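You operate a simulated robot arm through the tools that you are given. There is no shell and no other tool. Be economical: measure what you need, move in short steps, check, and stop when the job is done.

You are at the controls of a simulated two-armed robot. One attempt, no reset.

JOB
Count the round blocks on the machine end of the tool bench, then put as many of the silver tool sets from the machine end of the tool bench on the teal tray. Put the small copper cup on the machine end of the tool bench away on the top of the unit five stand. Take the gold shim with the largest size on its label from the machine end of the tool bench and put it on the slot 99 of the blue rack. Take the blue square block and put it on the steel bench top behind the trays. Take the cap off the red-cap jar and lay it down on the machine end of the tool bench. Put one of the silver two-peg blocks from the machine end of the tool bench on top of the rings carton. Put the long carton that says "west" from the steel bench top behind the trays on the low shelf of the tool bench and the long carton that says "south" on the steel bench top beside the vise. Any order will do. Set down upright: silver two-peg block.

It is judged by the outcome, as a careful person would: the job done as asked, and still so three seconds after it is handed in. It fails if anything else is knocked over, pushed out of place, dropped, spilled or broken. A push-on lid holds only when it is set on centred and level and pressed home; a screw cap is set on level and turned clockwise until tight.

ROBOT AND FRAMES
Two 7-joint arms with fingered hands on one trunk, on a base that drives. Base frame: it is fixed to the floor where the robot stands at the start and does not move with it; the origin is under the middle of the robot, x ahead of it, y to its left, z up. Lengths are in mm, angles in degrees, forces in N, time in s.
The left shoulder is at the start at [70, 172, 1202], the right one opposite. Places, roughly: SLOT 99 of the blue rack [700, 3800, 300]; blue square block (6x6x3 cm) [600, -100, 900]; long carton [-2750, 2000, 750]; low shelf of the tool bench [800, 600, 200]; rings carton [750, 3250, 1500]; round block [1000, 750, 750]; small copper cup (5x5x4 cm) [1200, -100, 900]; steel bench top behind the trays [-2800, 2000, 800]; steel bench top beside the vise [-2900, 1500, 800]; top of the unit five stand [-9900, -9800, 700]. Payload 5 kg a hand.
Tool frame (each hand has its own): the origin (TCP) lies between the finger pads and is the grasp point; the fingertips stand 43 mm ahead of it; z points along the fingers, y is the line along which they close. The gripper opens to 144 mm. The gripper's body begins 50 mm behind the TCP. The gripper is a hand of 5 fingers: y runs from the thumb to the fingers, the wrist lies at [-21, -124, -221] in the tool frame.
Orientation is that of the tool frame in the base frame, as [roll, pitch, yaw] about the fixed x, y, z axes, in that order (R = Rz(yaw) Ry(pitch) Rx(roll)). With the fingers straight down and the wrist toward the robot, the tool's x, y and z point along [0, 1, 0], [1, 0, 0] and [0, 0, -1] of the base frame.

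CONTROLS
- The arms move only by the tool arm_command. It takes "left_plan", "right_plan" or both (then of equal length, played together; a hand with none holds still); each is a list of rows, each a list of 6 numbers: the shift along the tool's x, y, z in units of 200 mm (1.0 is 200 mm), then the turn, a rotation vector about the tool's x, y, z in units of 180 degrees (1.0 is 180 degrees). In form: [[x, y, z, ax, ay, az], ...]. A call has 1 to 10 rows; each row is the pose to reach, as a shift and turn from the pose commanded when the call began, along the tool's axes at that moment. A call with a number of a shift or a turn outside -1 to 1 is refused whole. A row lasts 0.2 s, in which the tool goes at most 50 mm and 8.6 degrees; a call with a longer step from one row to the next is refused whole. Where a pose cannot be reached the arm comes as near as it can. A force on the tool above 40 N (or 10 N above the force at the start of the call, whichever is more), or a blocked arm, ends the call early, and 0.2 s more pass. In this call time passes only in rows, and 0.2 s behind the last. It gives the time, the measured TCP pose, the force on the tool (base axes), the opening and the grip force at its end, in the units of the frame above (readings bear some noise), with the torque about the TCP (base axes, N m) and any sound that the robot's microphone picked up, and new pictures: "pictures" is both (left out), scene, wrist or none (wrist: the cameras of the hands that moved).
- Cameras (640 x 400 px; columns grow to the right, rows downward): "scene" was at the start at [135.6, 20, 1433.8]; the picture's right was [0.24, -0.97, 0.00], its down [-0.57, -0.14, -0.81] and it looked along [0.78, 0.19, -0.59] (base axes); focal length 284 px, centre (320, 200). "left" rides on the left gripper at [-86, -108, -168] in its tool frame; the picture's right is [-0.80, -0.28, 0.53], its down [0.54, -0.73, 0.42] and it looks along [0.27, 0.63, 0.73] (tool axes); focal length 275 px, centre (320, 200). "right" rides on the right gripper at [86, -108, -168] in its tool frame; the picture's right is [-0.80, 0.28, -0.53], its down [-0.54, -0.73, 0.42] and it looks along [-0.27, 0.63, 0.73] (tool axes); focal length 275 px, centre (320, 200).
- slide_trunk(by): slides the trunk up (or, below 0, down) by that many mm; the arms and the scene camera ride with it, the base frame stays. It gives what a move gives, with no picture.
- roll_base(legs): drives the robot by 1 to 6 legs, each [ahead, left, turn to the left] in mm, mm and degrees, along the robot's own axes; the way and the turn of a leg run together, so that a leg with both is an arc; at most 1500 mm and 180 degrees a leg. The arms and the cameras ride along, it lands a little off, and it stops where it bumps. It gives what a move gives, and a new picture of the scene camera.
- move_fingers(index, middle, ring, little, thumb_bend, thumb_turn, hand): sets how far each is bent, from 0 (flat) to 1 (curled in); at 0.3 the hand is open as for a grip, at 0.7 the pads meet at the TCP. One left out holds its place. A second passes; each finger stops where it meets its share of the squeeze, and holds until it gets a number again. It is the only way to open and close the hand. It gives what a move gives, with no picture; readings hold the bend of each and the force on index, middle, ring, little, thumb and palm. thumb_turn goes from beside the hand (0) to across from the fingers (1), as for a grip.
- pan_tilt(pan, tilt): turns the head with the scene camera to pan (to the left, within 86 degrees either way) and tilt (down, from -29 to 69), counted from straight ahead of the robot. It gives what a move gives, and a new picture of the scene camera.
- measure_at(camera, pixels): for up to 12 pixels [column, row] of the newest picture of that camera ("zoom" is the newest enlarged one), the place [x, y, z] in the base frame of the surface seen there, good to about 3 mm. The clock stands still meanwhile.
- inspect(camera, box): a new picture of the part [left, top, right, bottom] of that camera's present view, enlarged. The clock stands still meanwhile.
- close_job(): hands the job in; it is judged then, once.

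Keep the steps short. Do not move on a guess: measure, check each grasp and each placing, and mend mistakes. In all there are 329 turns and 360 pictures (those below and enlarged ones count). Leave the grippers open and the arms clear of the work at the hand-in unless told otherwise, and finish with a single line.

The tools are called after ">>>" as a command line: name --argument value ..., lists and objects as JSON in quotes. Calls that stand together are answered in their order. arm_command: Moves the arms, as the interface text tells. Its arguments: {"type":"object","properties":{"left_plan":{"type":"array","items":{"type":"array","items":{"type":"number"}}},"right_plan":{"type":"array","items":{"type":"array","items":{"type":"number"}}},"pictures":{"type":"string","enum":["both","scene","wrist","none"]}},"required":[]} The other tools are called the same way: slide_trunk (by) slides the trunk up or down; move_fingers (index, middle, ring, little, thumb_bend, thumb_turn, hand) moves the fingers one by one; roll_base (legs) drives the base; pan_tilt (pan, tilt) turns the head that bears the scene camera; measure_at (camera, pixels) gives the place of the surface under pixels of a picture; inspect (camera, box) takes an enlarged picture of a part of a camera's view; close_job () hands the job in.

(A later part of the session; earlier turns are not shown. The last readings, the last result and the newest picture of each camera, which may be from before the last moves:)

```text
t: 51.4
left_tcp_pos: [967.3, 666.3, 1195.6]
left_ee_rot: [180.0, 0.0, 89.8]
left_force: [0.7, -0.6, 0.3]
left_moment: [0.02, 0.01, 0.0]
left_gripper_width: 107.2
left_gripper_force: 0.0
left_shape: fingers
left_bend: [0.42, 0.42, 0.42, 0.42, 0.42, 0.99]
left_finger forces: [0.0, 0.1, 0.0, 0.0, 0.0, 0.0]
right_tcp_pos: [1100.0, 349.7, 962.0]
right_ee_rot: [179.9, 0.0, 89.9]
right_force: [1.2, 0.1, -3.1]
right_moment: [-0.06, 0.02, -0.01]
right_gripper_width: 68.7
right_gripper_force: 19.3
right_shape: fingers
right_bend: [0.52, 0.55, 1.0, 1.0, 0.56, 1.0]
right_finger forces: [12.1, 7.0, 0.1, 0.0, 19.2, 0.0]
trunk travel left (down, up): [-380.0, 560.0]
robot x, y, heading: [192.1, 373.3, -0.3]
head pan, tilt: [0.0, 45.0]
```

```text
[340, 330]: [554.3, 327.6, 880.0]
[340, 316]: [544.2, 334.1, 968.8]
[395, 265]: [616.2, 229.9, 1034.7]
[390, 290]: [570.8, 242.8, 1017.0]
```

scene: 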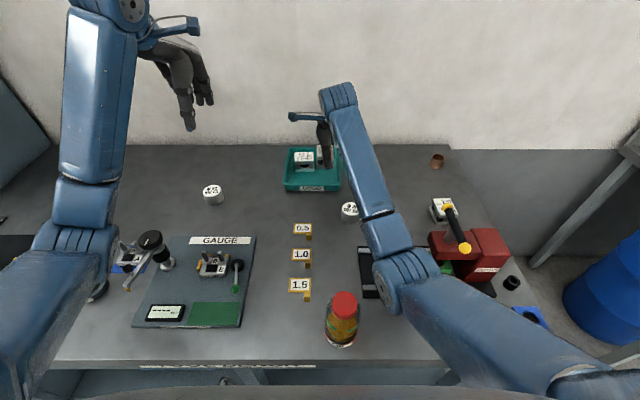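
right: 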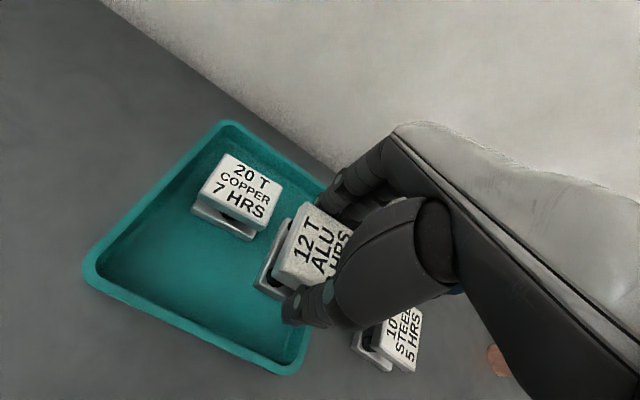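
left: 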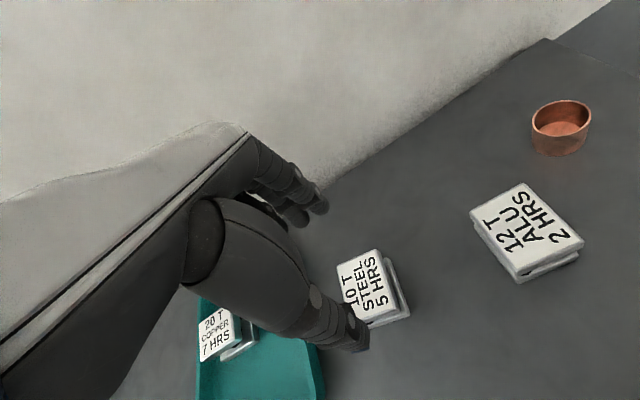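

>>> arm_command --right_plan '[[0, 0, 0.12, 0, 0, 0], [0, 0, 0.22, 0, 0, 0], [0, 0, 0.28, 0, 0, 0]]' --pictures "both"

```text
t: 52.2
left_tcp_pos: [965.7, 667.9, 1196.2]
left_ee_rot: [180.0, -0.1, 89.8]
left_force: [0.9, -0.3, 0.3]
left_moment: [0.01, 0.02, 0.02]
left_gripper_width: 106.9
left_gripper_force: 0.0
left_shape: fingers
left_bend: [0.42, 0.42, 0.42, 0.42, 0.42, 0.99]
left_finger forces: [0.0, 0.0, 0.0, 0.1, 0.0, 0.0]
right_tcp_pos: [1099.1, 351.1, 904.5]
right_ee_rot: [180.0, 0.0, 90.0]
right_force: [0.4, 0.1, -3.9]
right_moment: [-0.05, 0.0, 0.02]
right_gripper_width: 68.6
right_gripper_force: 18.9
right_shape: fingers
right_bend: [0.52, 0.55, 1.0, 1.0, 0.56, 1.0]
right_finger forces: [12.1, 6.9, 0.1, 0.1, 19.1, 0.1]
trunk travel left (down, up): [-380.0, 560.0]
robot x, y, heading: [189.6, 374.6, -0.5]
head pan, tilt: [0.0, 45.0]
```

scene: 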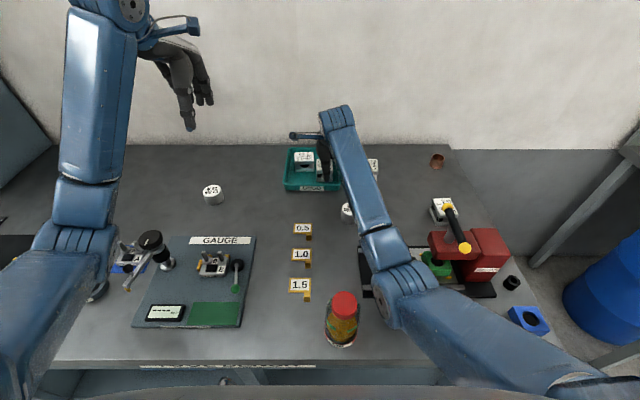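
right: 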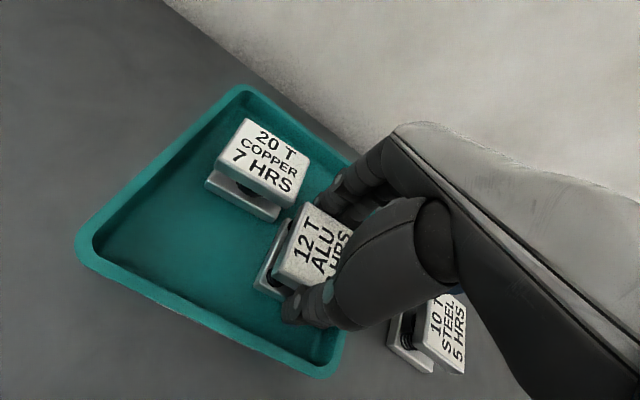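

>>> arm_command --right_plan '[[0, 0, 0.015, 0, 0, 0], [0, 0, 0.03, 0, 0, 0]]' --pictures "none"

```text
t: 52.8
left_tcp_pos: [964.8, 666.6, 1196.1]
left_ee_rot: [180.0, -0.1, 89.8]
left_force: [0.1, -0.1, 0.1]
left_moment: [0.03, -0.03, -0.01]
left_gripper_width: 107.0
left_gripper_force: 0.0
left_shape: fingers
left_bend: [0.42, 0.42, 0.42, 0.42, 0.42, 0.99]
left_finger forces: [0.0, 0.1, 0.1, 0.0, 0.0, 0.0]
right_tcp_pos: [1098.4, 351.9, 902.0]
right_ee_rot: [179.6, 0.0, 89.9]
right_force: [0.4, 0.9, 6.4]
right_moment: [-0.09, -0.37, 0.02]
right_gripper_width: 68.4
right_gripper_force: 22.4
right_shape: fingers
right_bend: [0.52, 0.55, 1.0, 1.0, 0.56, 1.0]
right_finger forces: [12.0, 12.3, 0.1, 0.1, 20.6, 0.1]
trunk travel left (down, up): [-380.0, 560.0]
robot x, y, heading: [192.3, 377.8, -0.3]
head pan, tilt: [0.0, 45.0]
```

Contact (+6 N). Release with a small opening and lift.

>>> move_fingers --hand "right" --index 0.48 --middle 0.48 --thumb_bend 0.48

>>> arm_command --right_plan '[[0, 0, -0.1, 0, 0, 0], [0, 0, -0.3, 0, 0, 0], [0, 0, -0.5, 0, 0, 0], [0, 0, -0.75, 0, 0, 0], [0, 0, -1.0, 0, 0, 0]]' --pictures "both"

```text
t: 53.8
left_tcp_pos: [964.9, 666.9, 1196.6]
left_ee_rot: [179.9, 0.0, 89.8]
left_force: [-0.5, -0.2, -0.3]
left_moment: [-0.04, 0.0, 0.01]
left_gripper_width: 106.8
left_gripper_force: 0.0
left_shape: fingers
left_bend: [0.42, 0.42, 0.42, 0.42, 0.42, 0.99]
left_finger forces: [0.0, 0.0, 0.0, 0.0, 0.0, 0.0]
right_tcp_pos: [1096.7, 350.4, 899.5]
right_ee_rot: [179.9, -0.1, 89.9]
right_force: [0.7, -0.7, -0.2]
right_moment: [-0.01, 0.0, 0.04]
right_gripper_width: 84.8
right_gripper_force: 0.1
right_shape: fingers
right_bend: [0.48, 0.48, 1.0, 1.0, 0.48, 1.0]
right_finger forces: [0.0, 0.0, 0.0, 0.0, 0.1, 0.0]
trunk travel left (down, up): [-380.0, 560.0]
robot x, y, heading: [192.5, 373.2, -0.3]
head pan, tilt: [0.0, 45.0]
```

```text
t: 55.0
left_tcp_pos: [963.6, 667.6, 1196.9]
left_ee_rot: [179.9, 0.1, 89.8]
left_force: [-0.1, -0.1, 0.4]
left_moment: [0.0, -0.02, -0.01]
left_gripper_width: 107.1
left_gripper_force: 0.0
left_shape: fingers
left_bend: [0.42, 0.42, 0.42, 0.42, 0.42, 0.99]
left_finger forces: [0.0, 0.0, 0.1, 0.1, 0.1, 0.0]
right_tcp_pos: [1097.5, 349.5, 1099.5]
right_ee_rot: [179.9, 0.0, 90.0]
right_force: [0.0, -1.1, -1.3]
right_moment: [0.04, -0.06, -0.03]
right_gripper_width: 85.5
right_gripper_force: 0.1
right_shape: fingers
right_bend: [0.48, 0.48, 1.0, 1.0, 0.48, 1.0]
right_finger forces: [0.0, 0.0, 0.0, 0.0, 0.0, 0.1]
trunk travel left (down, up): [-380.0, 560.0]
robot x, y, heading: [192.5, 378.5, -0.2]
head pan, tilt: [0.0, 45.0]
```

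scene: 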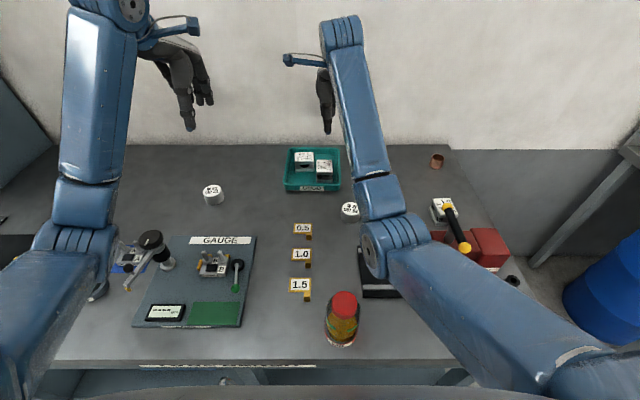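
right: 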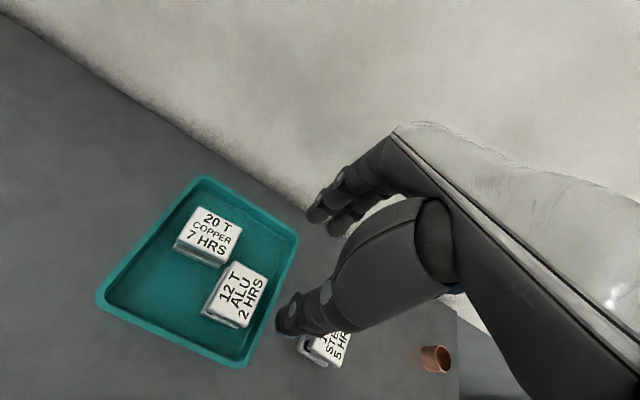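

Both sets are in the tray. Next is the jar: raise the trunk 100, back off to x ≈ -40 with the jar straight ahead, and measure the surroundings.

>>> slide_trunk --by 100

>>> roll_base --legs '[[-235, -40, 0]]'

>>> pan_tilt --pan 12 --tilt 45

```text
t: 56.3
left_tcp_pos: [966.5, 665.7, 1296.7]
left_ee_rot: [-179.9, 0.0, 89.7]
left_force: [-0.3, -0.1, -0.9]
left_moment: [0.03, 0.02, -0.02]
left_gripper_width: 107.1
left_gripper_force: 0.1
left_shape: fingers
left_bend: [0.42, 0.42, 0.42, 0.42, 0.42, 0.99]
left_finger forces: [0.0, 0.1, 0.1, 0.1, 0.0, 0.1]
right_tcp_pos: [1099.4, 350.3, 1199.2]
right_ee_rot: [180.0, 0.0, 89.9]
right_force: [-0.7, 0.4, -0.6]
right_moment: [0.01, 0.01, 0.0]
right_gripper_width: 85.1
right_gripper_force: 0.1
right_shape: fingers
right_bend: [0.48, 0.48, 1.0, 1.0, 0.48, 1.0]
right_finger forces: [0.0, 0.0, 0.1, 0.0, 0.1, 0.0]
trunk travel left (down, up): [-480.0, 460.0]
robot x, y, heading: [191.5, 374.8, 0.0]
head pan, tilt: [0.0, 45.0]
```

```text
t: 58.1
left_tcp_pos: [727.9, 629.8, 1295.2]
left_ee_rot: [-179.9, 0.0, 89.8]
left_force: [-0.1, -0.3, -0.1]
left_moment: [0.0, 0.03, 0.04]
left_gripper_width: 106.8
left_gripper_force: 0.1
left_shape: fingers
left_bend: [0.42, 0.42, 0.42, 0.42, 0.42, 0.99]
left_finger forces: [0.0, 0.1, 0.0, 0.0, 0.0, 0.1]
right_tcp_pos: [861.9, 313.3, 1198.2]
right_ee_rot: [-179.9, 0.1, 89.9]
right_force: [1.1, -0.5, -0.8]
right_moment: [0.03, 0.05, 0.01]
right_gripper_width: 85.2
right_gripper_force: 0.0
right_shape: fingers
right_bend: [0.48, 0.48, 1.0, 1.0, 0.48, 1.0]
right_finger forces: [0.1, 0.0, 0.0, 0.1, 0.0, 0.0]
trunk travel left (down, up): [-480.0, 460.0]
robot x, y, heading: [-47.6, 336.7, -0.2]
head pan, tilt: [0.0, 45.0]
```

scene: 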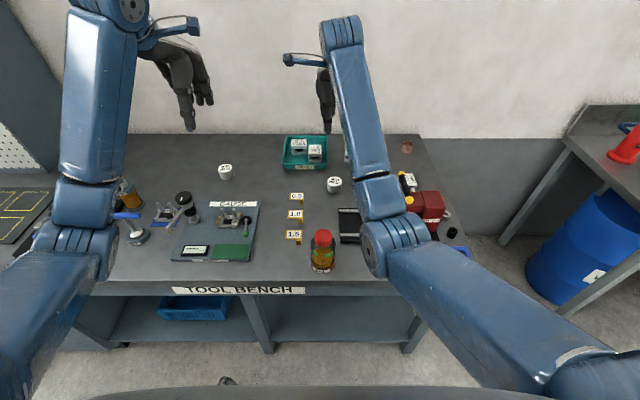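

```text
t: 58.8
left_tcp_pos: [724.8, 629.5, 1296.1]
left_ee_rot: [-180.0, -0.1, 89.9]
left_force: [0.2, -0.6, 0.1]
left_moment: [0.03, -0.04, -0.01]
left_gripper_width: 106.9
left_gripper_force: 0.1
left_shape: fingers
left_bend: [0.42, 0.42, 0.42, 0.42, 0.42, 0.99]
left_finger forces: [0.1, 0.0, 0.0, 0.0, 0.0, 0.0]
right_tcp_pos: [859.3, 312.8, 1199.5]
right_ee_rot: [179.9, 0.0, 90.0]
right_force: [-0.6, -0.7, 0.3]
right_moment: [-0.04, -0.03, -0.02]
right_gripper_width: 85.2
right_gripper_force: 0.1
right_shape: fingers
right_bend: [0.48, 0.48, 1.0, 1.0, 0.48, 1.0]
right_finger forces: [0.0, 0.0, 0.1, 0.1, 0.0, 0.1]
trunk travel left (down, up): [-480.0, 460.0]
robot x, y, heading: [-48.7, 334.9, -0.1]
head pan, tilt: [12.0, 45.0]
```

scene: 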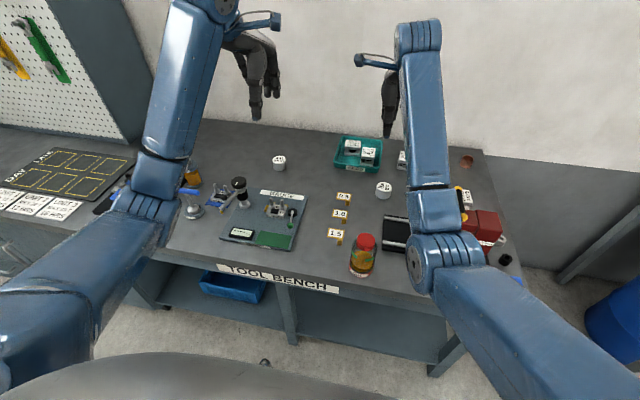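

>>> inspect --camera "scene" --box '[170, 160, 410, 310]'

>>> measure_at --camera "scene" --pixels '[[365, 240], [361, 275], [290, 213], [289, 224], [305, 200], [239, 182], [243, 200], [230, 195], [290, 248], [302, 205], [335, 233], [216, 195]]'

```text
2.67 times, centred on (290, 235) of scene
```

zoom: 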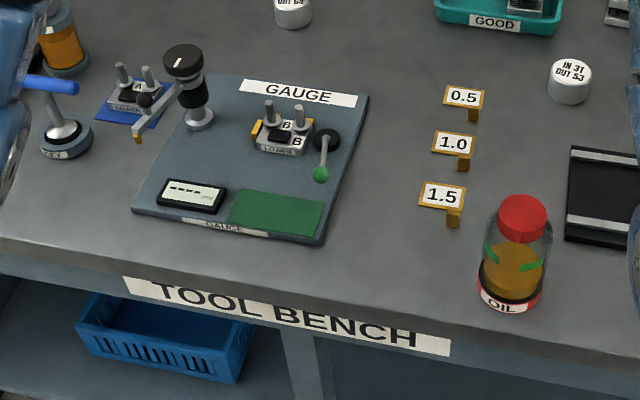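

```text
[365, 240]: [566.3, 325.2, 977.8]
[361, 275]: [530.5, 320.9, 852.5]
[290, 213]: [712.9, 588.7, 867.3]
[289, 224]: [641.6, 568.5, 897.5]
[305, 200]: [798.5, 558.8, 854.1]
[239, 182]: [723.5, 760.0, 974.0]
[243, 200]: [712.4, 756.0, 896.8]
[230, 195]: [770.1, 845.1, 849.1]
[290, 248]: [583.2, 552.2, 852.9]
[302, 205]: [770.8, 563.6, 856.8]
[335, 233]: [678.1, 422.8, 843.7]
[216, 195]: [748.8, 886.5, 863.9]
```

>>> measure_at --camera "zoom" --pixels '[[502, 212], [545, 212], [524, 199], [524, 226], [524, 212], [510, 310], [483, 290], [538, 295], [524, 240], [515, 300]]'

```text
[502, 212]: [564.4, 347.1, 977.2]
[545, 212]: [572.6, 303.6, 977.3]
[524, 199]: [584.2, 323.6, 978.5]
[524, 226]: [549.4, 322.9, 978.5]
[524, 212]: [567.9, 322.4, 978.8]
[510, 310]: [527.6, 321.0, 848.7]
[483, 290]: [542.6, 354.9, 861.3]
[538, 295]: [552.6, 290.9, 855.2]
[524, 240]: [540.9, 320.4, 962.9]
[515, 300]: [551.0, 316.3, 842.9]
```

Cap centre is (568,324), top z 978. First move the right arm aside to the right, and open the left hand.

>>> arm_command --right_plan '[[-0.2, -0.1, 0, 0, 0, 0], [-0.4, -0.2, 0, 0, 0, 0], [-0.6, -0.3, 0, 0, 0, 0], [-0.8, -0.4, 0, 0, 0, 0], [-1.0, -0.5, 0, 0, 0, 0]]' --pictures "none"

>>> move_fingers --hand "left" --index 0.3 --middle 0.3 --ring 0.3 --little 0.3 --thumb_bend 0.3

>>> arm_command --left_plan '[[-0.1, -0.08, 0.03, 0, -0.044, 0], [-0.2, -0.16, 0.06, 0, -0.088, 0], [-0.3, -0.24, 0.1, 0, -0.132, 0], [-0.4, -0.32, 0.14, 0, -0.176, 0], [-0.5, -0.4, 0.17, 0, -0.22, 0], [-0.6, -0.48, 0.21, 0, -0.264, 0], [-0.7, -0.56, 0.25, 0, -0.308, 0], [-0.8, -0.64, 0.28, 0, -0.352, 0], [-0.9, -0.72, 0.32, 0, -0.396, 0], [-1.0, -0.79, 0.35, 0, -0.44, 0]]' --pictures "both"

```text
t: 60.0
left_tcp_pos: [725.2, 627.7, 1297.5]
left_ee_rot: [179.9, -0.2, 90.0]
left_force: [0.9, -0.9, 1.0]
left_moment: [0.06, -0.03, 0.02]
left_gripper_width: 107.0
left_gripper_force: 0.1
left_shape: fingers
left_bend: [0.42, 0.42, 0.42, 0.42, 0.42, 0.99]
left_finger forces: [0.1, 0.1, 0.0, 0.0, 0.1, 0.0]
right_tcp_pos: [755.7, 110.7, 1202.5]
right_ee_rot: [179.9, -0.2, 90.1]
right_force: [-0.3, 0.0, 0.8]
right_moment: [0.04, 0.03, -0.02]
right_gripper_width: 85.1
right_gripper_force: 0.1
right_shape: fingers
right_bend: [0.48, 0.48, 1.0, 1.0, 0.48, 1.0]
right_finger forces: [0.1, 0.0, 0.0, 0.0, 0.0, 0.0]
trunk travel left (down, up): [-480.0, 460.0]
robot x, y, heading: [-45.5, 331.5, 0.0]
head pan, tilt: [12.0, 45.0]
```

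```text
t: 61.0
left_tcp_pos: [725.9, 629.9, 1296.6]
left_ee_rot: [180.0, 0.0, 90.0]
left_force: [0.1, -0.6, 0.6]
left_moment: [0.02, 0.03, -0.03]
left_gripper_width: 149.6
left_gripper_force: 0.1
left_shape: fingers
left_bend: [0.3, 0.3, 0.3, 0.3, 0.3, 0.98]
left_finger forces: [0.0, 0.0, 0.0, 0.1, 0.1, 0.0]
right_tcp_pos: [757.2, 111.9, 1202.4]
right_ee_rot: [-180.0, 0.0, 90.0]
right_force: [0.1, 0.8, 0.0]
right_moment: [-0.01, 0.0, 0.01]
right_gripper_width: 85.1
right_gripper_force: 0.0
right_shape: fingers
right_bend: [0.48, 0.48, 1.0, 1.0, 0.48, 1.0]
right_finger forces: [0.1, 0.0, 0.0, 0.1, 0.0, 0.1]
trunk travel left (down, up): [-480.0, 460.0]
robot x, y, heading: [-49.0, 337.3, -0.1]
head pan, tilt: [12.0, 45.0]
```

```text
t: 63.2
left_tcp_pos: [565.4, 430.7, 1227.6]
left_ee_rot: [178.9, 79.3, 88.9]
left_force: [-0.3, -1.0, 0.1]
left_moment: [0.05, 0.01, 0.0]
left_gripper_width: 149.2
left_gripper_force: 0.2
left_shape: fingers
left_bend: [0.3, 0.3, 0.3, 0.3, 0.3, 0.98]
left_finger forces: [0.1, 0.0, 0.0, 0.1, 0.0, 0.1]
right_tcp_pos: [756.0, 110.7, 1203.2]
right_ee_rot: [180.0, 0.0, 90.0]
right_force: [-0.2, 0.1, -0.2]
right_moment: [0.02, -0.01, 0.0]
right_gripper_width: 85.4
right_gripper_force: 0.1
right_shape: fingers
right_bend: [0.48, 0.48, 1.0, 1.0, 0.48, 1.0]
right_finger forces: [0.0, 0.0, 0.0, 0.1, 0.0, 0.0]
trunk travel left (down, up): [-480.0, 460.0]
robot x, y, heading: [-47.5, 332.1, -0.0]
head pan, tilt: [12.0, 45.0]
```

scene: 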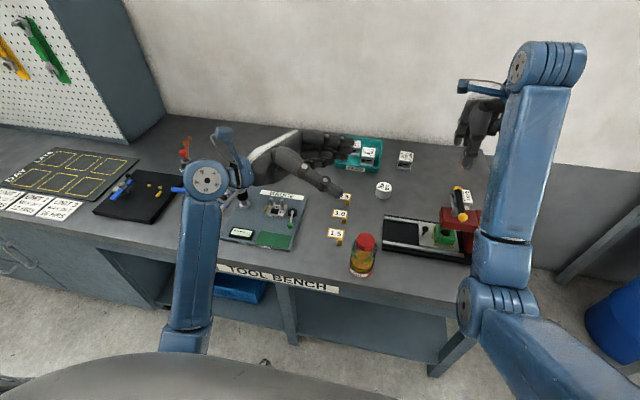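
left: 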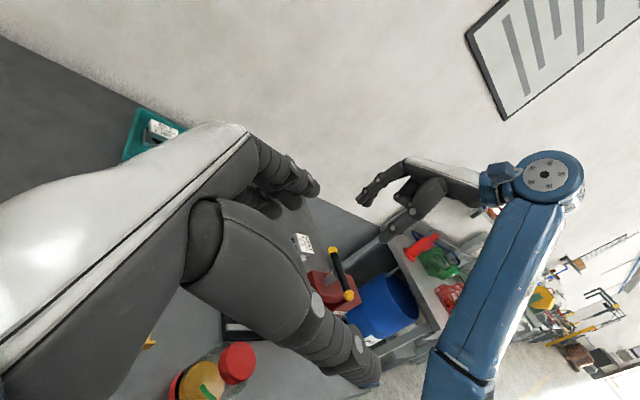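

Finish the rotation to 90°.

>>> arm_command --left_plan '[[0, 0, 0, 0, -0.03, 0], [0, 0, 0, 0, -0.0594, 0]]' --pictures "none"

```text
t: 63.8
left_tcp_pos: [567.2, 430.3, 1226.3]
left_ee_rot: [112.8, 89.9, 22.6]
left_force: [0.6, -0.1, -0.5]
left_moment: [0.01, 0.02, 0.0]
left_gripper_width: 149.5
left_gripper_force: 0.1
left_shape: fingers
left_bend: [0.3, 0.3, 0.3, 0.3, 0.3, 0.98]
left_finger forces: [0.0, 0.1, 0.1, 0.0, 0.0, 0.0]
right_tcp_pos: [755.8, 112.2, 1202.4]
right_ee_rot: [179.8, 0.0, 90.0]
right_force: [0.5, -0.5, -0.2]
right_moment: [0.01, 0.0, 0.0]
right_gripper_width: 85.3
right_gripper_force: 0.1
right_shape: fingers
right_bend: [0.48, 0.48, 1.0, 1.0, 0.48, 1.0]
right_finger forces: [0.0, 0.0, 0.1, 0.1, 0.0, 0.0]
trunk travel left (down, up): [-480.0, 460.0]
robot x, y, heading: [-45.4, 335.5, 0.0]
head pan, tilt: [12.0, 45.0]
```

Move down to z 1050 and over y 350.

>>> arm_command --left_plan '[[0.2, 0, 0.0, 0, 0, 0], [0.4, 0, 0.1, 0, 0, 0], [0.6, 0, 0.2, 0, 0, 0], [0.75, 0, 0.3, 0, 0, 0], [0.88, 0, 0.4, 0, 0, 0]]' --pictures "both"

```text
t: 65.0
left_tcp_pos: [567.9, 349.6, 1050.1]
left_ee_rot: [146.6, 89.7, 56.5]
left_force: [-0.9, -0.1, 0.5]
left_moment: [0.0, 0.0, 0.0]
left_gripper_width: 149.2
left_gripper_force: 0.0
left_shape: fingers
left_bend: [0.3, 0.3, 0.3, 0.3, 0.3, 0.97]
left_finger forces: [0.0, 0.0, 0.0, 0.0, 0.0, 0.0]
right_tcp_pos: [757.0, 112.3, 1202.6]
right_ee_rot: [180.0, 0.0, 90.0]
right_force: [1.1, 0.2, -0.3]
right_moment: [0.07, 0.05, 0.02]
right_gripper_width: 85.3
right_gripper_force: 0.1
right_shape: fingers
right_bend: [0.48, 0.48, 1.0, 1.0, 0.48, 1.0]
right_finger forces: [0.0, 0.0, 0.0, 0.0, 0.1, 0.0]
trunk travel left (down, up): [-480.0, 460.0]
robot x, y, heading: [-49.2, 336.8, -0.2]
head pan, tilt: [12.0, 45.0]
```

scene: 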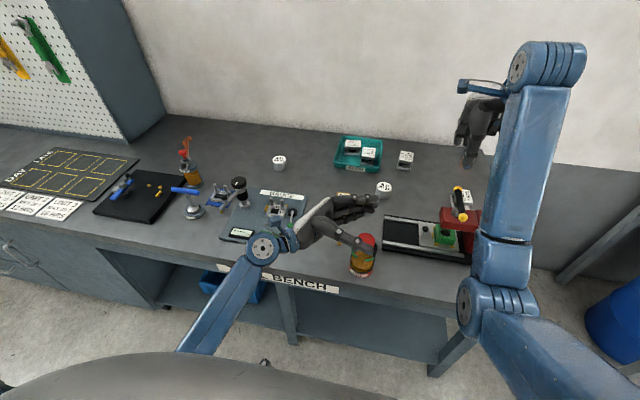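
left: 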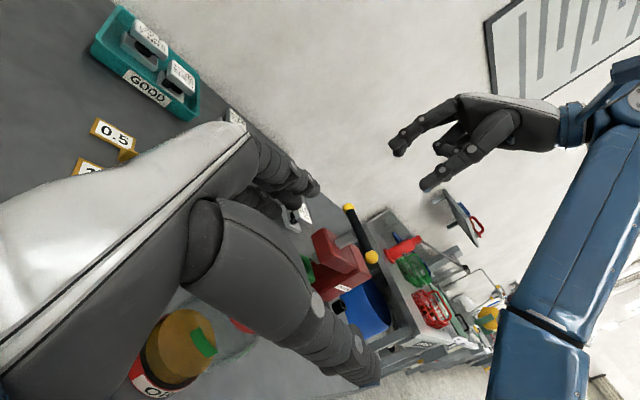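

>>> arm_command --left_plan '[[0.15, 0, 0, 0, 0, 0], [0.3, 0, 0, 0, 0, 0], [0.4, 0, 0, 0, 0, 0]]' --pictures "both"

>>> inspect --camera "scene" --box '[260, 170, 420, 290]'

```text
t: 65.8
left_tcp_pos: [567.5, 351.3, 969.8]
left_ee_rot: [178.3, 89.9, 88.1]
left_force: [0.6, -0.7, 1.0]
left_moment: [-0.01, 0.0, 0.0]
left_gripper_width: 149.4
left_gripper_force: 0.1
left_shape: fingers
left_bend: [0.3, 0.3, 0.3, 0.3, 0.3, 0.97]
left_finger forces: [0.1, 0.0, 0.1, 0.1, 0.1, 0.0]
right_tcp_pos: [757.9, 113.1, 1202.1]
right_ee_rot: [180.0, -0.1, 90.0]
right_force: [0.5, 0.1, 0.5]
right_moment: [0.01, -0.01, 0.03]
right_gripper_width: 85.4
right_gripper_force: 0.0
right_shape: fingers
right_bend: [0.48, 0.48, 1.0, 1.0, 0.48, 1.0]
right_finger forces: [0.1, 0.1, 0.0, 0.0, 0.0, 0.0]
trunk travel left (down, up): [-480.0, 460.0]
robot x, y, heading: [-46.3, 337.1, 0.1]
head pan, tilt: [12.0, 45.0]
```

scene: 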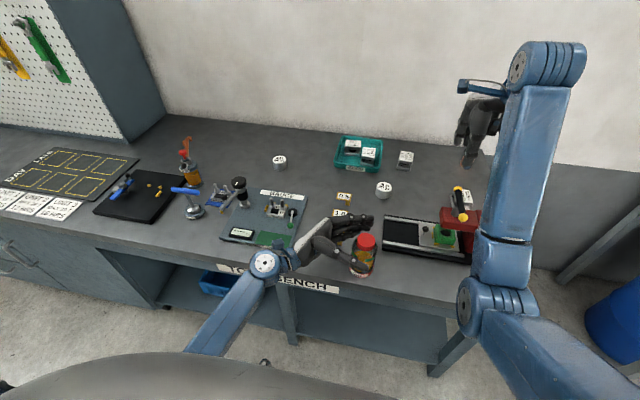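
left: 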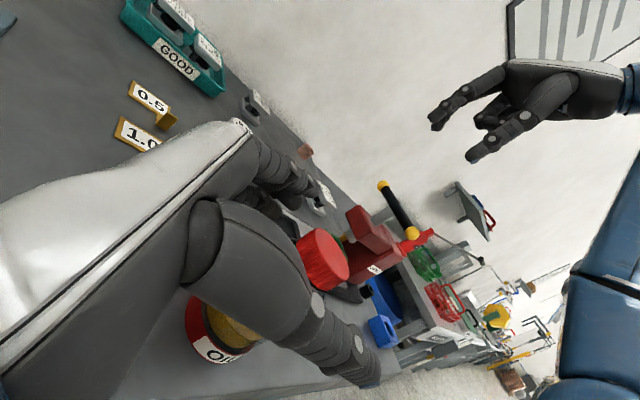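

```text
3.33 times, centred on (340, 230) of scene
```

zoom: 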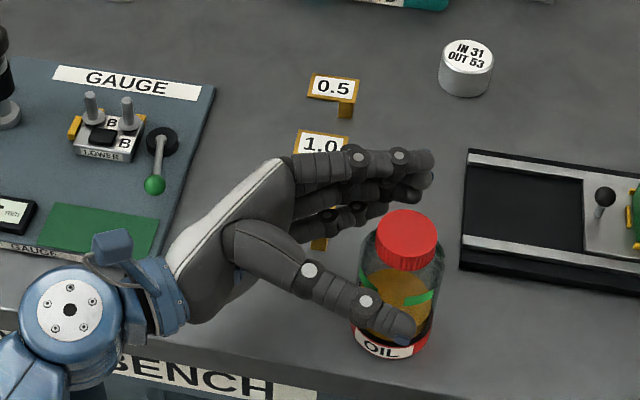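

The jar is between thumb and fingers. Descend to z ≈ 905.

>>> arm_command --left_plan '[[0.15, 0, 0, 0, 0, 0], [0.25, 0, 0, 0, 0, 0], [0.32, 0, 0, 0, 0, 0], [0.32, 0, 0.06, 0, 0, 0]]' --pictures "scene"

>>> inspect --camera "scene" --box '[260, 170, 420, 290]'

```text
t: 66.6
left_tcp_pos: [568.3, 351.9, 919.3]
left_ee_rot: [86.9, 89.1, -3.4]
left_force: [-13.5, 3.8, 20.4]
left_moment: [2.07, 0.54, 1.31]
left_gripper_width: 148.8
left_gripper_force: 10.0
left_shape: fingers
left_bend: [0.3, 0.3, 0.3, 0.3, 0.3, 0.98]
left_finger forces: [0.0, 0.0, 0.8, 0.7, 0.0, 18.7]
right_tcp_pos: [755.6, 113.1, 1202.9]
right_ee_rot: [179.9, 0.0, 90.0]
right_force: [0.2, -0.2, 0.1]
right_moment: [0.05, 0.04, 0.03]
right_gripper_width: 85.4
right_gripper_force: 0.2
right_shape: fingers
right_bend: [0.48, 0.48, 1.0, 1.0, 0.48, 1.0]
right_finger forces: [0.0, 0.1, 0.0, 0.1, 0.0, 0.1]
trunk travel left (down, up): [-480.0, 460.0]
robot x, y, heading: [-48.3, 337.0, -0.2]
head pan, tilt: [12.0, 45.0]
stopped in row 4 (left hand): the force on the tool passed its limit (the readings are from after the stop); the commanded pose is now the measured one
```

scene: 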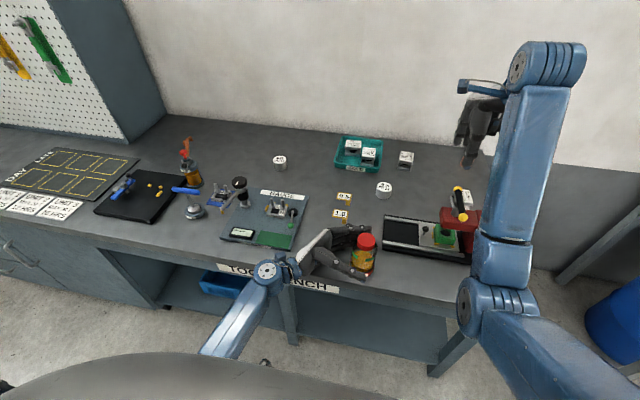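

```text
3.33 times, centred on (340, 230) of scene
```

zoom: 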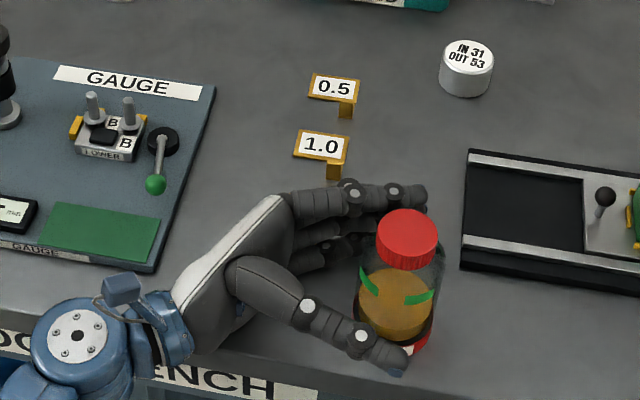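

The palm touched something (19 N). Raise 10 mm and check.

>>> arm_command --left_plan '[[-0.06, 0, 0, 0, 0, 0]]' --pictures "wrist"

>>> inspect --camera "right" --box '[0, 0, 640, 400]'

```text
t: 67.0
left_tcp_pos: [570.9, 351.8, 926.1]
left_ee_rot: [93.2, 89.3, 2.9]
left_force: [-0.8, 0.2, -0.4]
left_moment: [0.01, 0.01, 0.03]
left_gripper_width: 149.2
left_gripper_force: 0.1
left_shape: fingers
left_bend: [0.3, 0.3, 0.3, 0.3, 0.3, 0.98]
left_finger forces: [0.0, 0.0, 0.1, 0.0, 0.1, 0.0]
right_tcp_pos: [757.3, 112.9, 1201.7]
right_ee_rot: [180.0, 0.0, 90.0]
right_force: [0.4, -0.2, 0.5]
right_moment: [-0.01, 0.02, -0.01]
right_gripper_width: 85.5
right_gripper_force: 0.2
right_shape: fingers
right_bend: [0.48, 0.48, 1.0, 1.0, 0.48, 1.0]
right_finger forces: [0.0, 0.0, 0.1, 0.0, 0.0, 0.0]
trunk travel left (down, up): [-480.0, 460.0]
robot x, y, heading: [-47.8, 335.2, -0.2]
head pan, tilt: [12.0, 45.0]
```

left: 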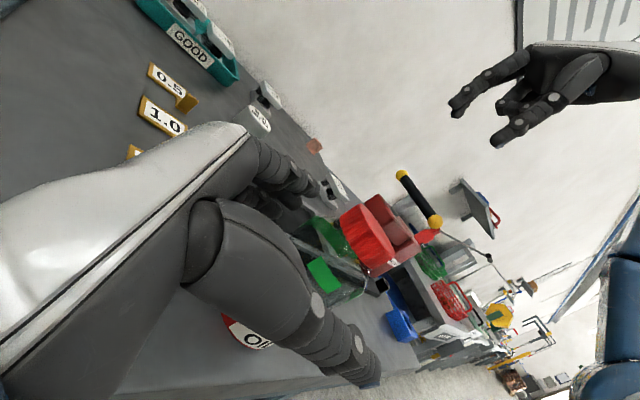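

```text
1.00 times, centred on (320, 200) of right
```

zoom: 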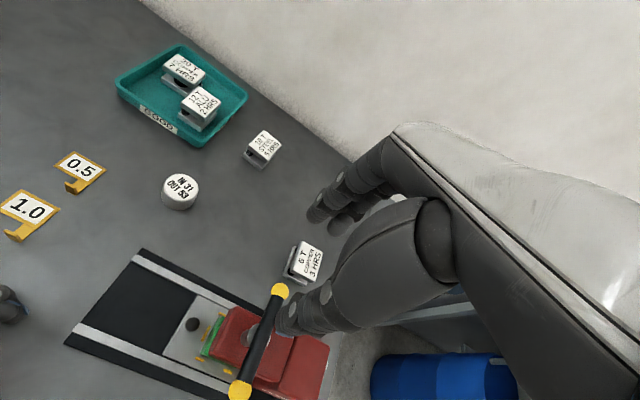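

Free. Move in to y ≈ 330 and close around the jar.

>>> arm_command --left_plan '[[0, -0.01, 0.05, 0, 0, 0], [0, -0.015, 0.1, 0, 0, 0]]' --pictures "none"

>>> move_fingers --hand "left" --index 0.6 --middle 0.6 --ring 0.6 --little 0.6 --thumb_bend 0.6

>>> inspect --camera "scene" --box '[260, 170, 420, 290]'

```text
t: 67.6
left_tcp_pos: [566.8, 331.7, 928.9]
left_ee_rot: [84.4, 89.2, -5.8]
left_force: [1.1, 0.0, -0.7]
left_moment: [0.0, -0.01, 0.0]
left_gripper_width: 149.5
left_gripper_force: 0.0
left_shape: fingers
left_bend: [0.3, 0.3, 0.3, 0.3, 0.3, 0.98]
left_finger forces: [0.0, 0.0, 0.0, 0.0, 0.1, 0.0]
right_tcp_pos: [757.7, 112.0, 1201.7]
right_ee_rot: [180.0, 0.1, 90.1]
right_force: [-0.3, 0.6, 0.8]
right_moment: [0.01, -0.04, -0.02]
right_gripper_width: 85.4
right_gripper_force: 0.0
right_shape: fingers
right_bend: [0.48, 0.48, 1.0, 1.0, 0.48, 1.0]
right_finger forces: [0.0, 0.0, 0.0, 0.0, 0.0, 0.1]
trunk travel left (down, up): [-480.0, 460.0]
robot x, y, heading: [-49.5, 334.4, -0.2]
head pan, tilt: [12.0, 45.0]
```

```text
t: 68.6
left_tcp_pos: [567.3, 331.4, 928.5]
left_ee_rot: [94.0, 89.3, 3.8]
left_force: [1.0, 1.3, 2.1]
left_moment: [-0.06, -0.16, 0.02]
left_gripper_width: 68.0
left_gripper_force: 18.9
left_shape: fingers
left_bend: [0.54, 0.59, 0.59, 0.57, 0.53, 0.99]
left_finger forces: [9.2, 0.9, 1.7, 6.8, 18.2, 0.0]
right_tcp_pos: [756.5, 113.9, 1203.2]
right_ee_rot: [180.0, 0.0, 90.0]
right_force: [0.9, -1.4, 0.2]
right_moment: [0.02, 0.02, 0.0]
right_gripper_width: 85.4
right_gripper_force: 0.2
right_shape: fingers
right_bend: [0.48, 0.48, 1.0, 1.0, 0.48, 1.0]
right_finger forces: [0.0, 0.0, 0.0, 0.0, 0.0, 0.0]
trunk travel left (down, up): [-480.0, 460.0]
robot x, y, heading: [-49.4, 336.9, -0.1]
head pan, tilt: [12.0, 45.0]
```

```text
3.33 times, centred on (340, 230) of scene
```

zoom: 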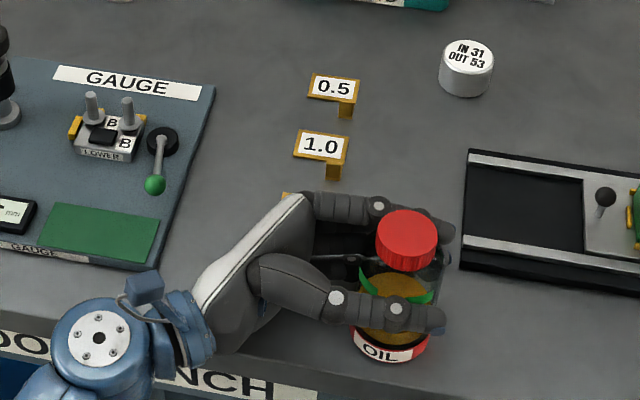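

Jar gripped. Firm the grip, then bring the right hand above the cap.

>>> move_fingers --hand "left" --index 0.7 --middle 0.7 --ring 0.7 --little 0.7 --thumb_bend 0.7

>>> move_fingers --hand "right" --index 0.42 --middle 0.42 --ring 0.42 --little 0.42 --thumb_bend 0.42

>>> measure_at --camera "zoom" --pixels '[[406, 232], [382, 232], [432, 232], [406, 215], [406, 250], [406, 265]]'

>>> arm_command --right_plan '[[0.12, -0.11, 0.05, 0, 0, 0], [0.25, -0.23, 0.1, 0, 0, 0], [0.37, -0.35, 0.15, 0, 0, 0], [0.5, -0.47, 0.2, 0, 0, 0], [0.62, -0.58, 0.25, 0, 0, 0], [0.75, -0.7, 0.3, 0, 0, 0], [0.87, -0.82, 0.3, 0, 0, 0], [1.0, -0.94, 0.3, 0, 0, 0]]' --pictures "both"

```text
t: 69.6
left_tcp_pos: [566.9, 332.5, 927.5]
left_ee_rot: [81.6, 89.3, -8.5]
left_force: [2.5, -1.4, 6.0]
left_moment: [-0.1, -0.44, 0.01]
left_gripper_width: 65.3
left_gripper_force: 37.6
left_shape: fingers
left_bend: [0.57, 0.65, 0.64, 0.62, 0.53, 0.98]
left_finger forces: [12.4, 6.2, 7.9, 11.7, 36.6, 0.1]
right_tcp_pos: [757.8, 112.8, 1201.5]
right_ee_rot: [180.0, 0.1, 90.0]
right_force: [0.4, 0.5, -0.2]
right_moment: [-0.01, 0.02, 0.01]
right_gripper_width: 85.1
right_gripper_force: 0.0
right_shape: fingers
right_bend: [0.48, 0.48, 1.0, 1.0, 0.48, 1.0]
right_finger forces: [0.0, 0.0, 0.0, 0.0, 0.0, 0.0]
trunk travel left (down, up): [-480.0, 460.0]
robot x, y, heading: [-42.2, 337.2, -0.2]
head pan, tilt: [12.0, 45.0]
```

```text
t: 70.6
left_tcp_pos: [566.1, 330.9, 929.3]
left_ee_rot: [79.0, 89.3, -11.1]
left_force: [3.5, 0.5, 7.4]
left_moment: [-0.16, -0.47, 0.03]
left_gripper_width: 65.7
left_gripper_force: 37.8
left_shape: fingers
left_bend: [0.57, 0.65, 0.64, 0.62, 0.53, 0.98]
left_finger forces: [12.1, 6.2, 8.0, 12.0, 36.5, 0.1]
right_tcp_pos: [757.8, 113.5, 1202.9]
right_ee_rot: [179.9, 0.0, 90.0]
right_force: [0.0, -0.2, -0.6]
right_moment: [0.0, -0.02, -0.02]
right_gripper_width: 106.5
right_gripper_force: 0.1
right_shape: fingers
right_bend: [0.42, 0.42, 0.42, 0.42, 0.42, 0.99]
right_finger forces: [0.1, 0.0, 0.0, 0.0, 0.0, 0.0]
trunk travel left (down, up): [-480.0, 460.0]
robot x, y, heading: [-50.5, 334.2, -0.1]
head pan, tilt: [12.0, 45.0]
```

```text
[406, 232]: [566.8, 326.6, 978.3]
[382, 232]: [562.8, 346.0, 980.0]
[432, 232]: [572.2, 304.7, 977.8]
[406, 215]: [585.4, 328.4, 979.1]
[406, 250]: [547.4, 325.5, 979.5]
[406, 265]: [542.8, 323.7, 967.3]
```

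```text
t: 72.5
left_tcp_pos: [565.5, 331.8, 928.7]
left_ee_rot: [82.4, 89.1, -7.7]
left_force: [-1.8, 0.6, 5.2]
left_moment: [0.02, -0.07, 0.0]
left_gripper_width: 65.5
left_gripper_force: 36.2
left_shape: fingers
left_bend: [0.57, 0.65, 0.65, 0.63, 0.53, 0.97]
left_finger forces: [12.3, 6.1, 7.2, 9.8, 37.3, 0.0]
right_tcp_pos: [607.7, 235.1, 1176.4]
right_ee_rot: [173.6, 8.1, 84.9]
right_force: [-0.1, -0.6, -0.8]
right_moment: [-0.02, 0.0, 0.01]
right_gripper_width: 106.6
right_gripper_force: 0.1
right_shape: fingers
right_bend: [0.42, 0.42, 0.42, 0.42, 0.42, 0.99]
right_finger forces: [0.0, 0.0, 0.1, 0.0, 0.0, 0.0]
trunk travel left (down, up): [-480.0, 460.0]
robot x, y, heading: [-47.2, 337.3, -0.2]
head pan, tilt: [12.0, 45.0]
stopped in row 8 (right hand): the arm was blocked; the commanded pose is now the measured one
```

scene: 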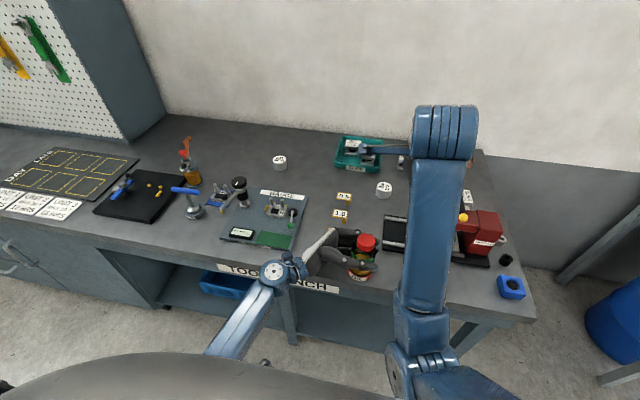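
right: 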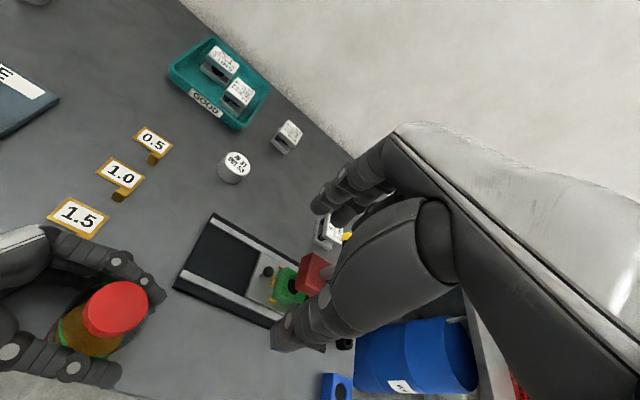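

The right arm is too folded there with the wrist toward me. I'll back off, level the hand, then approach the cap with the wrist to the right (yaw ≈ 140–180).

>>> arm_command --right_plan '[[-0.08, 0.14, 0.02, 0.012, 0.015, 0], [-0.16, 0.28, 0.04, 0.024, 0.03, 0], [-0.238, 0.43, 0.06, 0.0353, 0.045, 0]]' --pictures "none"

>>> arm_command --right_plan '[[0, 0, 0, 0, 0, -0.045], [0, 0, 0, 0, 0, -0.09], [0, 0, 0, 0, 0, -0.135], [0, 0, 0, 0, 0, -0.18], [0, 0, 0, 0, 0, -0.225], [0, 0, 0, 0, 0, -0.27], [0, 0, 0, 0, 0, -0.315], [0, 0, 0, 0, 0, -0.36]]' --pictures "none"

```text
t: 73.3
left_tcp_pos: [567.0, 331.2, 928.1]
left_ee_rot: [98.3, 89.4, 8.2]
left_force: [-1.7, 0.9, 6.9]
left_moment: [0.09, -0.08, 0.02]
left_gripper_width: 65.8
left_gripper_force: 36.1
left_shape: fingers
left_bend: [0.57, 0.66, 0.65, 0.63, 0.53, 0.97]
left_finger forces: [12.2, 5.9, 6.9, 9.4, 37.4, 0.0]
right_tcp_pos: [689.2, 182.8, 1180.2]
right_ee_rot: [-179.7, -0.5, 85.4]
right_force: [0.8, -1.2, -0.5]
right_moment: [0.05, 0.07, 0.01]
right_gripper_width: 107.1
right_gripper_force: 0.0
right_shape: fingers
right_bend: [0.42, 0.42, 0.42, 0.42, 0.42, 0.99]
right_finger forces: [0.0, 0.0, 0.0, 0.0, 0.1, 0.0]
trunk travel left (down, up): [-480.0, 460.0]
robot x, y, heading: [-47.1, 335.2, -0.0]
head pan, tilt: [12.0, 45.0]
```

```text
t: 74.5
left_tcp_pos: [568.1, 333.7, 928.6]
left_ee_rot: [67.8, 89.1, -22.5]
left_force: [0.9, 0.2, 3.8]
left_moment: [-0.17, -0.05, -0.06]
left_gripper_width: 65.6
left_gripper_force: 36.8
left_shape: fingers
left_bend: [0.57, 0.66, 0.65, 0.63, 0.53, 0.97]
left_finger forces: [12.8, 6.5, 8.0, 10.2, 36.4, 0.0]
right_tcp_pos: [693.1, 257.7, 1200.2]
right_ee_rot: [176.4, -1.8, 123.2]
right_force: [-0.3, 3.0, -0.1]
right_moment: [-0.19, 0.0, 0.02]
right_gripper_width: 107.3
right_gripper_force: 0.0
right_shape: fingers
right_bend: [0.42, 0.42, 0.42, 0.42, 0.42, 0.99]
right_finger forces: [0.0, 0.1, 0.1, 0.1, 0.0, 0.1]
right hand out of reach, approached as far as the arm can: row 4
trunk travel left (down, up): [-480.0, 460.0]
robot x, y, heading: [-47.9, 336.6, 0.2]
head pan, tilt: [12.0, 45.0]
stopped in row 5 (right hand): the force on the tool passed its limit (the readings are from after the stop); the commanded pose is now the measured one
```

>>> inspect --camera "scene" --box '[200, 50, 600, 400]'

```text
1.14 times, centred on (400, 225) of scene
```

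zoom: 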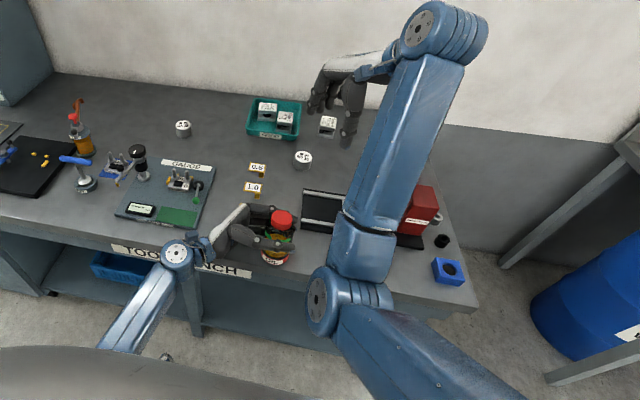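

The wrist limit is reached that way. I'll release the jar, reposition the base (jar further ahead and to the right), and redo it. First unwind the right hand.

>>> arm_command --right_plan '[[-0.06, -0.04, 0, 0.004, -0.002, 0.037], [-0.12, -0.08, 0, 0.008, -0.004, 0.074], [-0.19, -0.12, 0, 0.012, -0.006, 0.111], [-0.25, -0.16, 0, 0.016, -0.008, 0.148], [-0.315, -0.2, 0, 0.02, -0.01, 0.184]]' --pictures "none"

>>> move_fingers --hand "left" --index 0.3 --middle 0.3 --ring 0.3 --little 0.3 --thumb_bend 0.3

>>> arm_command --left_plan '[[0, 0, -0.08, 0, 0, 0], [-0.15, 0, -0.08, 0, 0, 0], [-0.35, 0, -0.08, 0, 0, 0], [-0.55, 0, -0.08, 0, 0, 0], [-0.75, 0, -0.08, 0, 0, 0]]' --pictures "scene"

```text
t: 75.7
left_tcp_pos: [566.8, 329.2, 928.4]
left_ee_rot: [89.7, 89.1, -0.4]
left_force: [-1.0, 0.4, 5.0]
left_moment: [0.02, -0.04, 0.01]
left_gripper_width: 65.7
left_gripper_force: 36.6
left_shape: fingers
left_bend: [0.57, 0.66, 0.65, 0.63, 0.53, 0.97]
left_finger forces: [12.9, 6.2, 7.2, 9.4, 36.4, 0.0]
right_tcp_pos: [693.7, 176.8, 1195.3]
right_ee_rot: [-179.1, -1.1, 90.1]
right_force: [0.1, -0.2, 0.6]
right_moment: [0.01, 0.0, -0.01]
right_gripper_width: 107.1
right_gripper_force: 0.1
right_shape: fingers
right_bend: [0.42, 0.42, 0.42, 0.42, 0.42, 0.99]
right_finger forces: [0.0, 0.0, 0.0, 0.0, 0.0, 0.0]
trunk travel left (down, up): [-480.0, 460.0]
robot x, y, heading: [-47.4, 331.8, -0.0]
head pan, tilt: [12.0, 45.0]
```

```text
t: 76.7
left_tcp_pos: [567.5, 329.4, 927.4]
left_ee_rot: [98.6, 89.2, 8.4]
left_force: [0.0, 0.4, -0.4]
left_moment: [0.03, 0.02, 0.01]
left_gripper_width: 149.0
left_gripper_force: 0.1
left_shape: fingers
left_bend: [0.3, 0.3, 0.3, 0.3, 0.3, 0.98]
left_finger forces: [0.0, 0.0, 0.1, 0.1, 0.0, 0.0]
right_tcp_pos: [693.8, 177.9, 1194.7]
right_ee_rot: [-179.0, -1.1, 89.9]
right_force: [0.1, 0.9, -0.1]
right_moment: [0.03, 0.0, -0.02]
right_gripper_width: 107.3
right_gripper_force: 0.1
right_shape: fingers
right_bend: [0.42, 0.42, 0.42, 0.42, 0.42, 0.99]
right_finger forces: [0.1, 0.0, 0.0, 0.1, 0.0, 0.0]
trunk travel left (down, up): [-480.0, 460.0]
robot x, y, heading: [-47.7, 333.0, 0.0]
head pan, tilt: [12.0, 45.0]
```

```text
t: 77.9
left_tcp_pos: [564.7, 345.7, 1078.1]
left_ee_rot: [94.7, 89.4, 4.5]
left_force: [0.2, 0.0, -0.4]
left_moment: [-0.03, -0.01, -0.04]
left_gripper_width: 149.0
left_gripper_force: 0.1
left_shape: fingers
left_bend: [0.3, 0.3, 0.3, 0.3, 0.3, 0.97]
left_finger forces: [0.1, 0.0, 0.1, 0.0, 0.0, 0.0]
right_tcp_pos: [695.3, 178.2, 1195.0]
right_ee_rot: [-179.0, -1.1, 90.0]
right_force: [-0.7, 0.5, -0.3]
right_moment: [-0.01, -0.04, 0.02]
right_gripper_width: 107.2
right_gripper_force: 0.1
right_shape: fingers
right_bend: [0.42, 0.42, 0.42, 0.42, 0.42, 0.99]
right_finger forces: [0.0, 0.0, 0.0, 0.1, 0.0, 0.0]
trunk travel left (down, up): [-480.0, 460.0]
robot x, y, heading: [-50.1, 335.3, -0.2]
head pan, tilt: [12.0, 45.0]
```

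scene: 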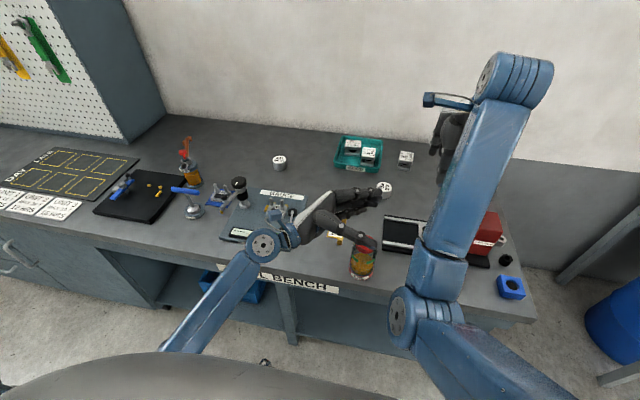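

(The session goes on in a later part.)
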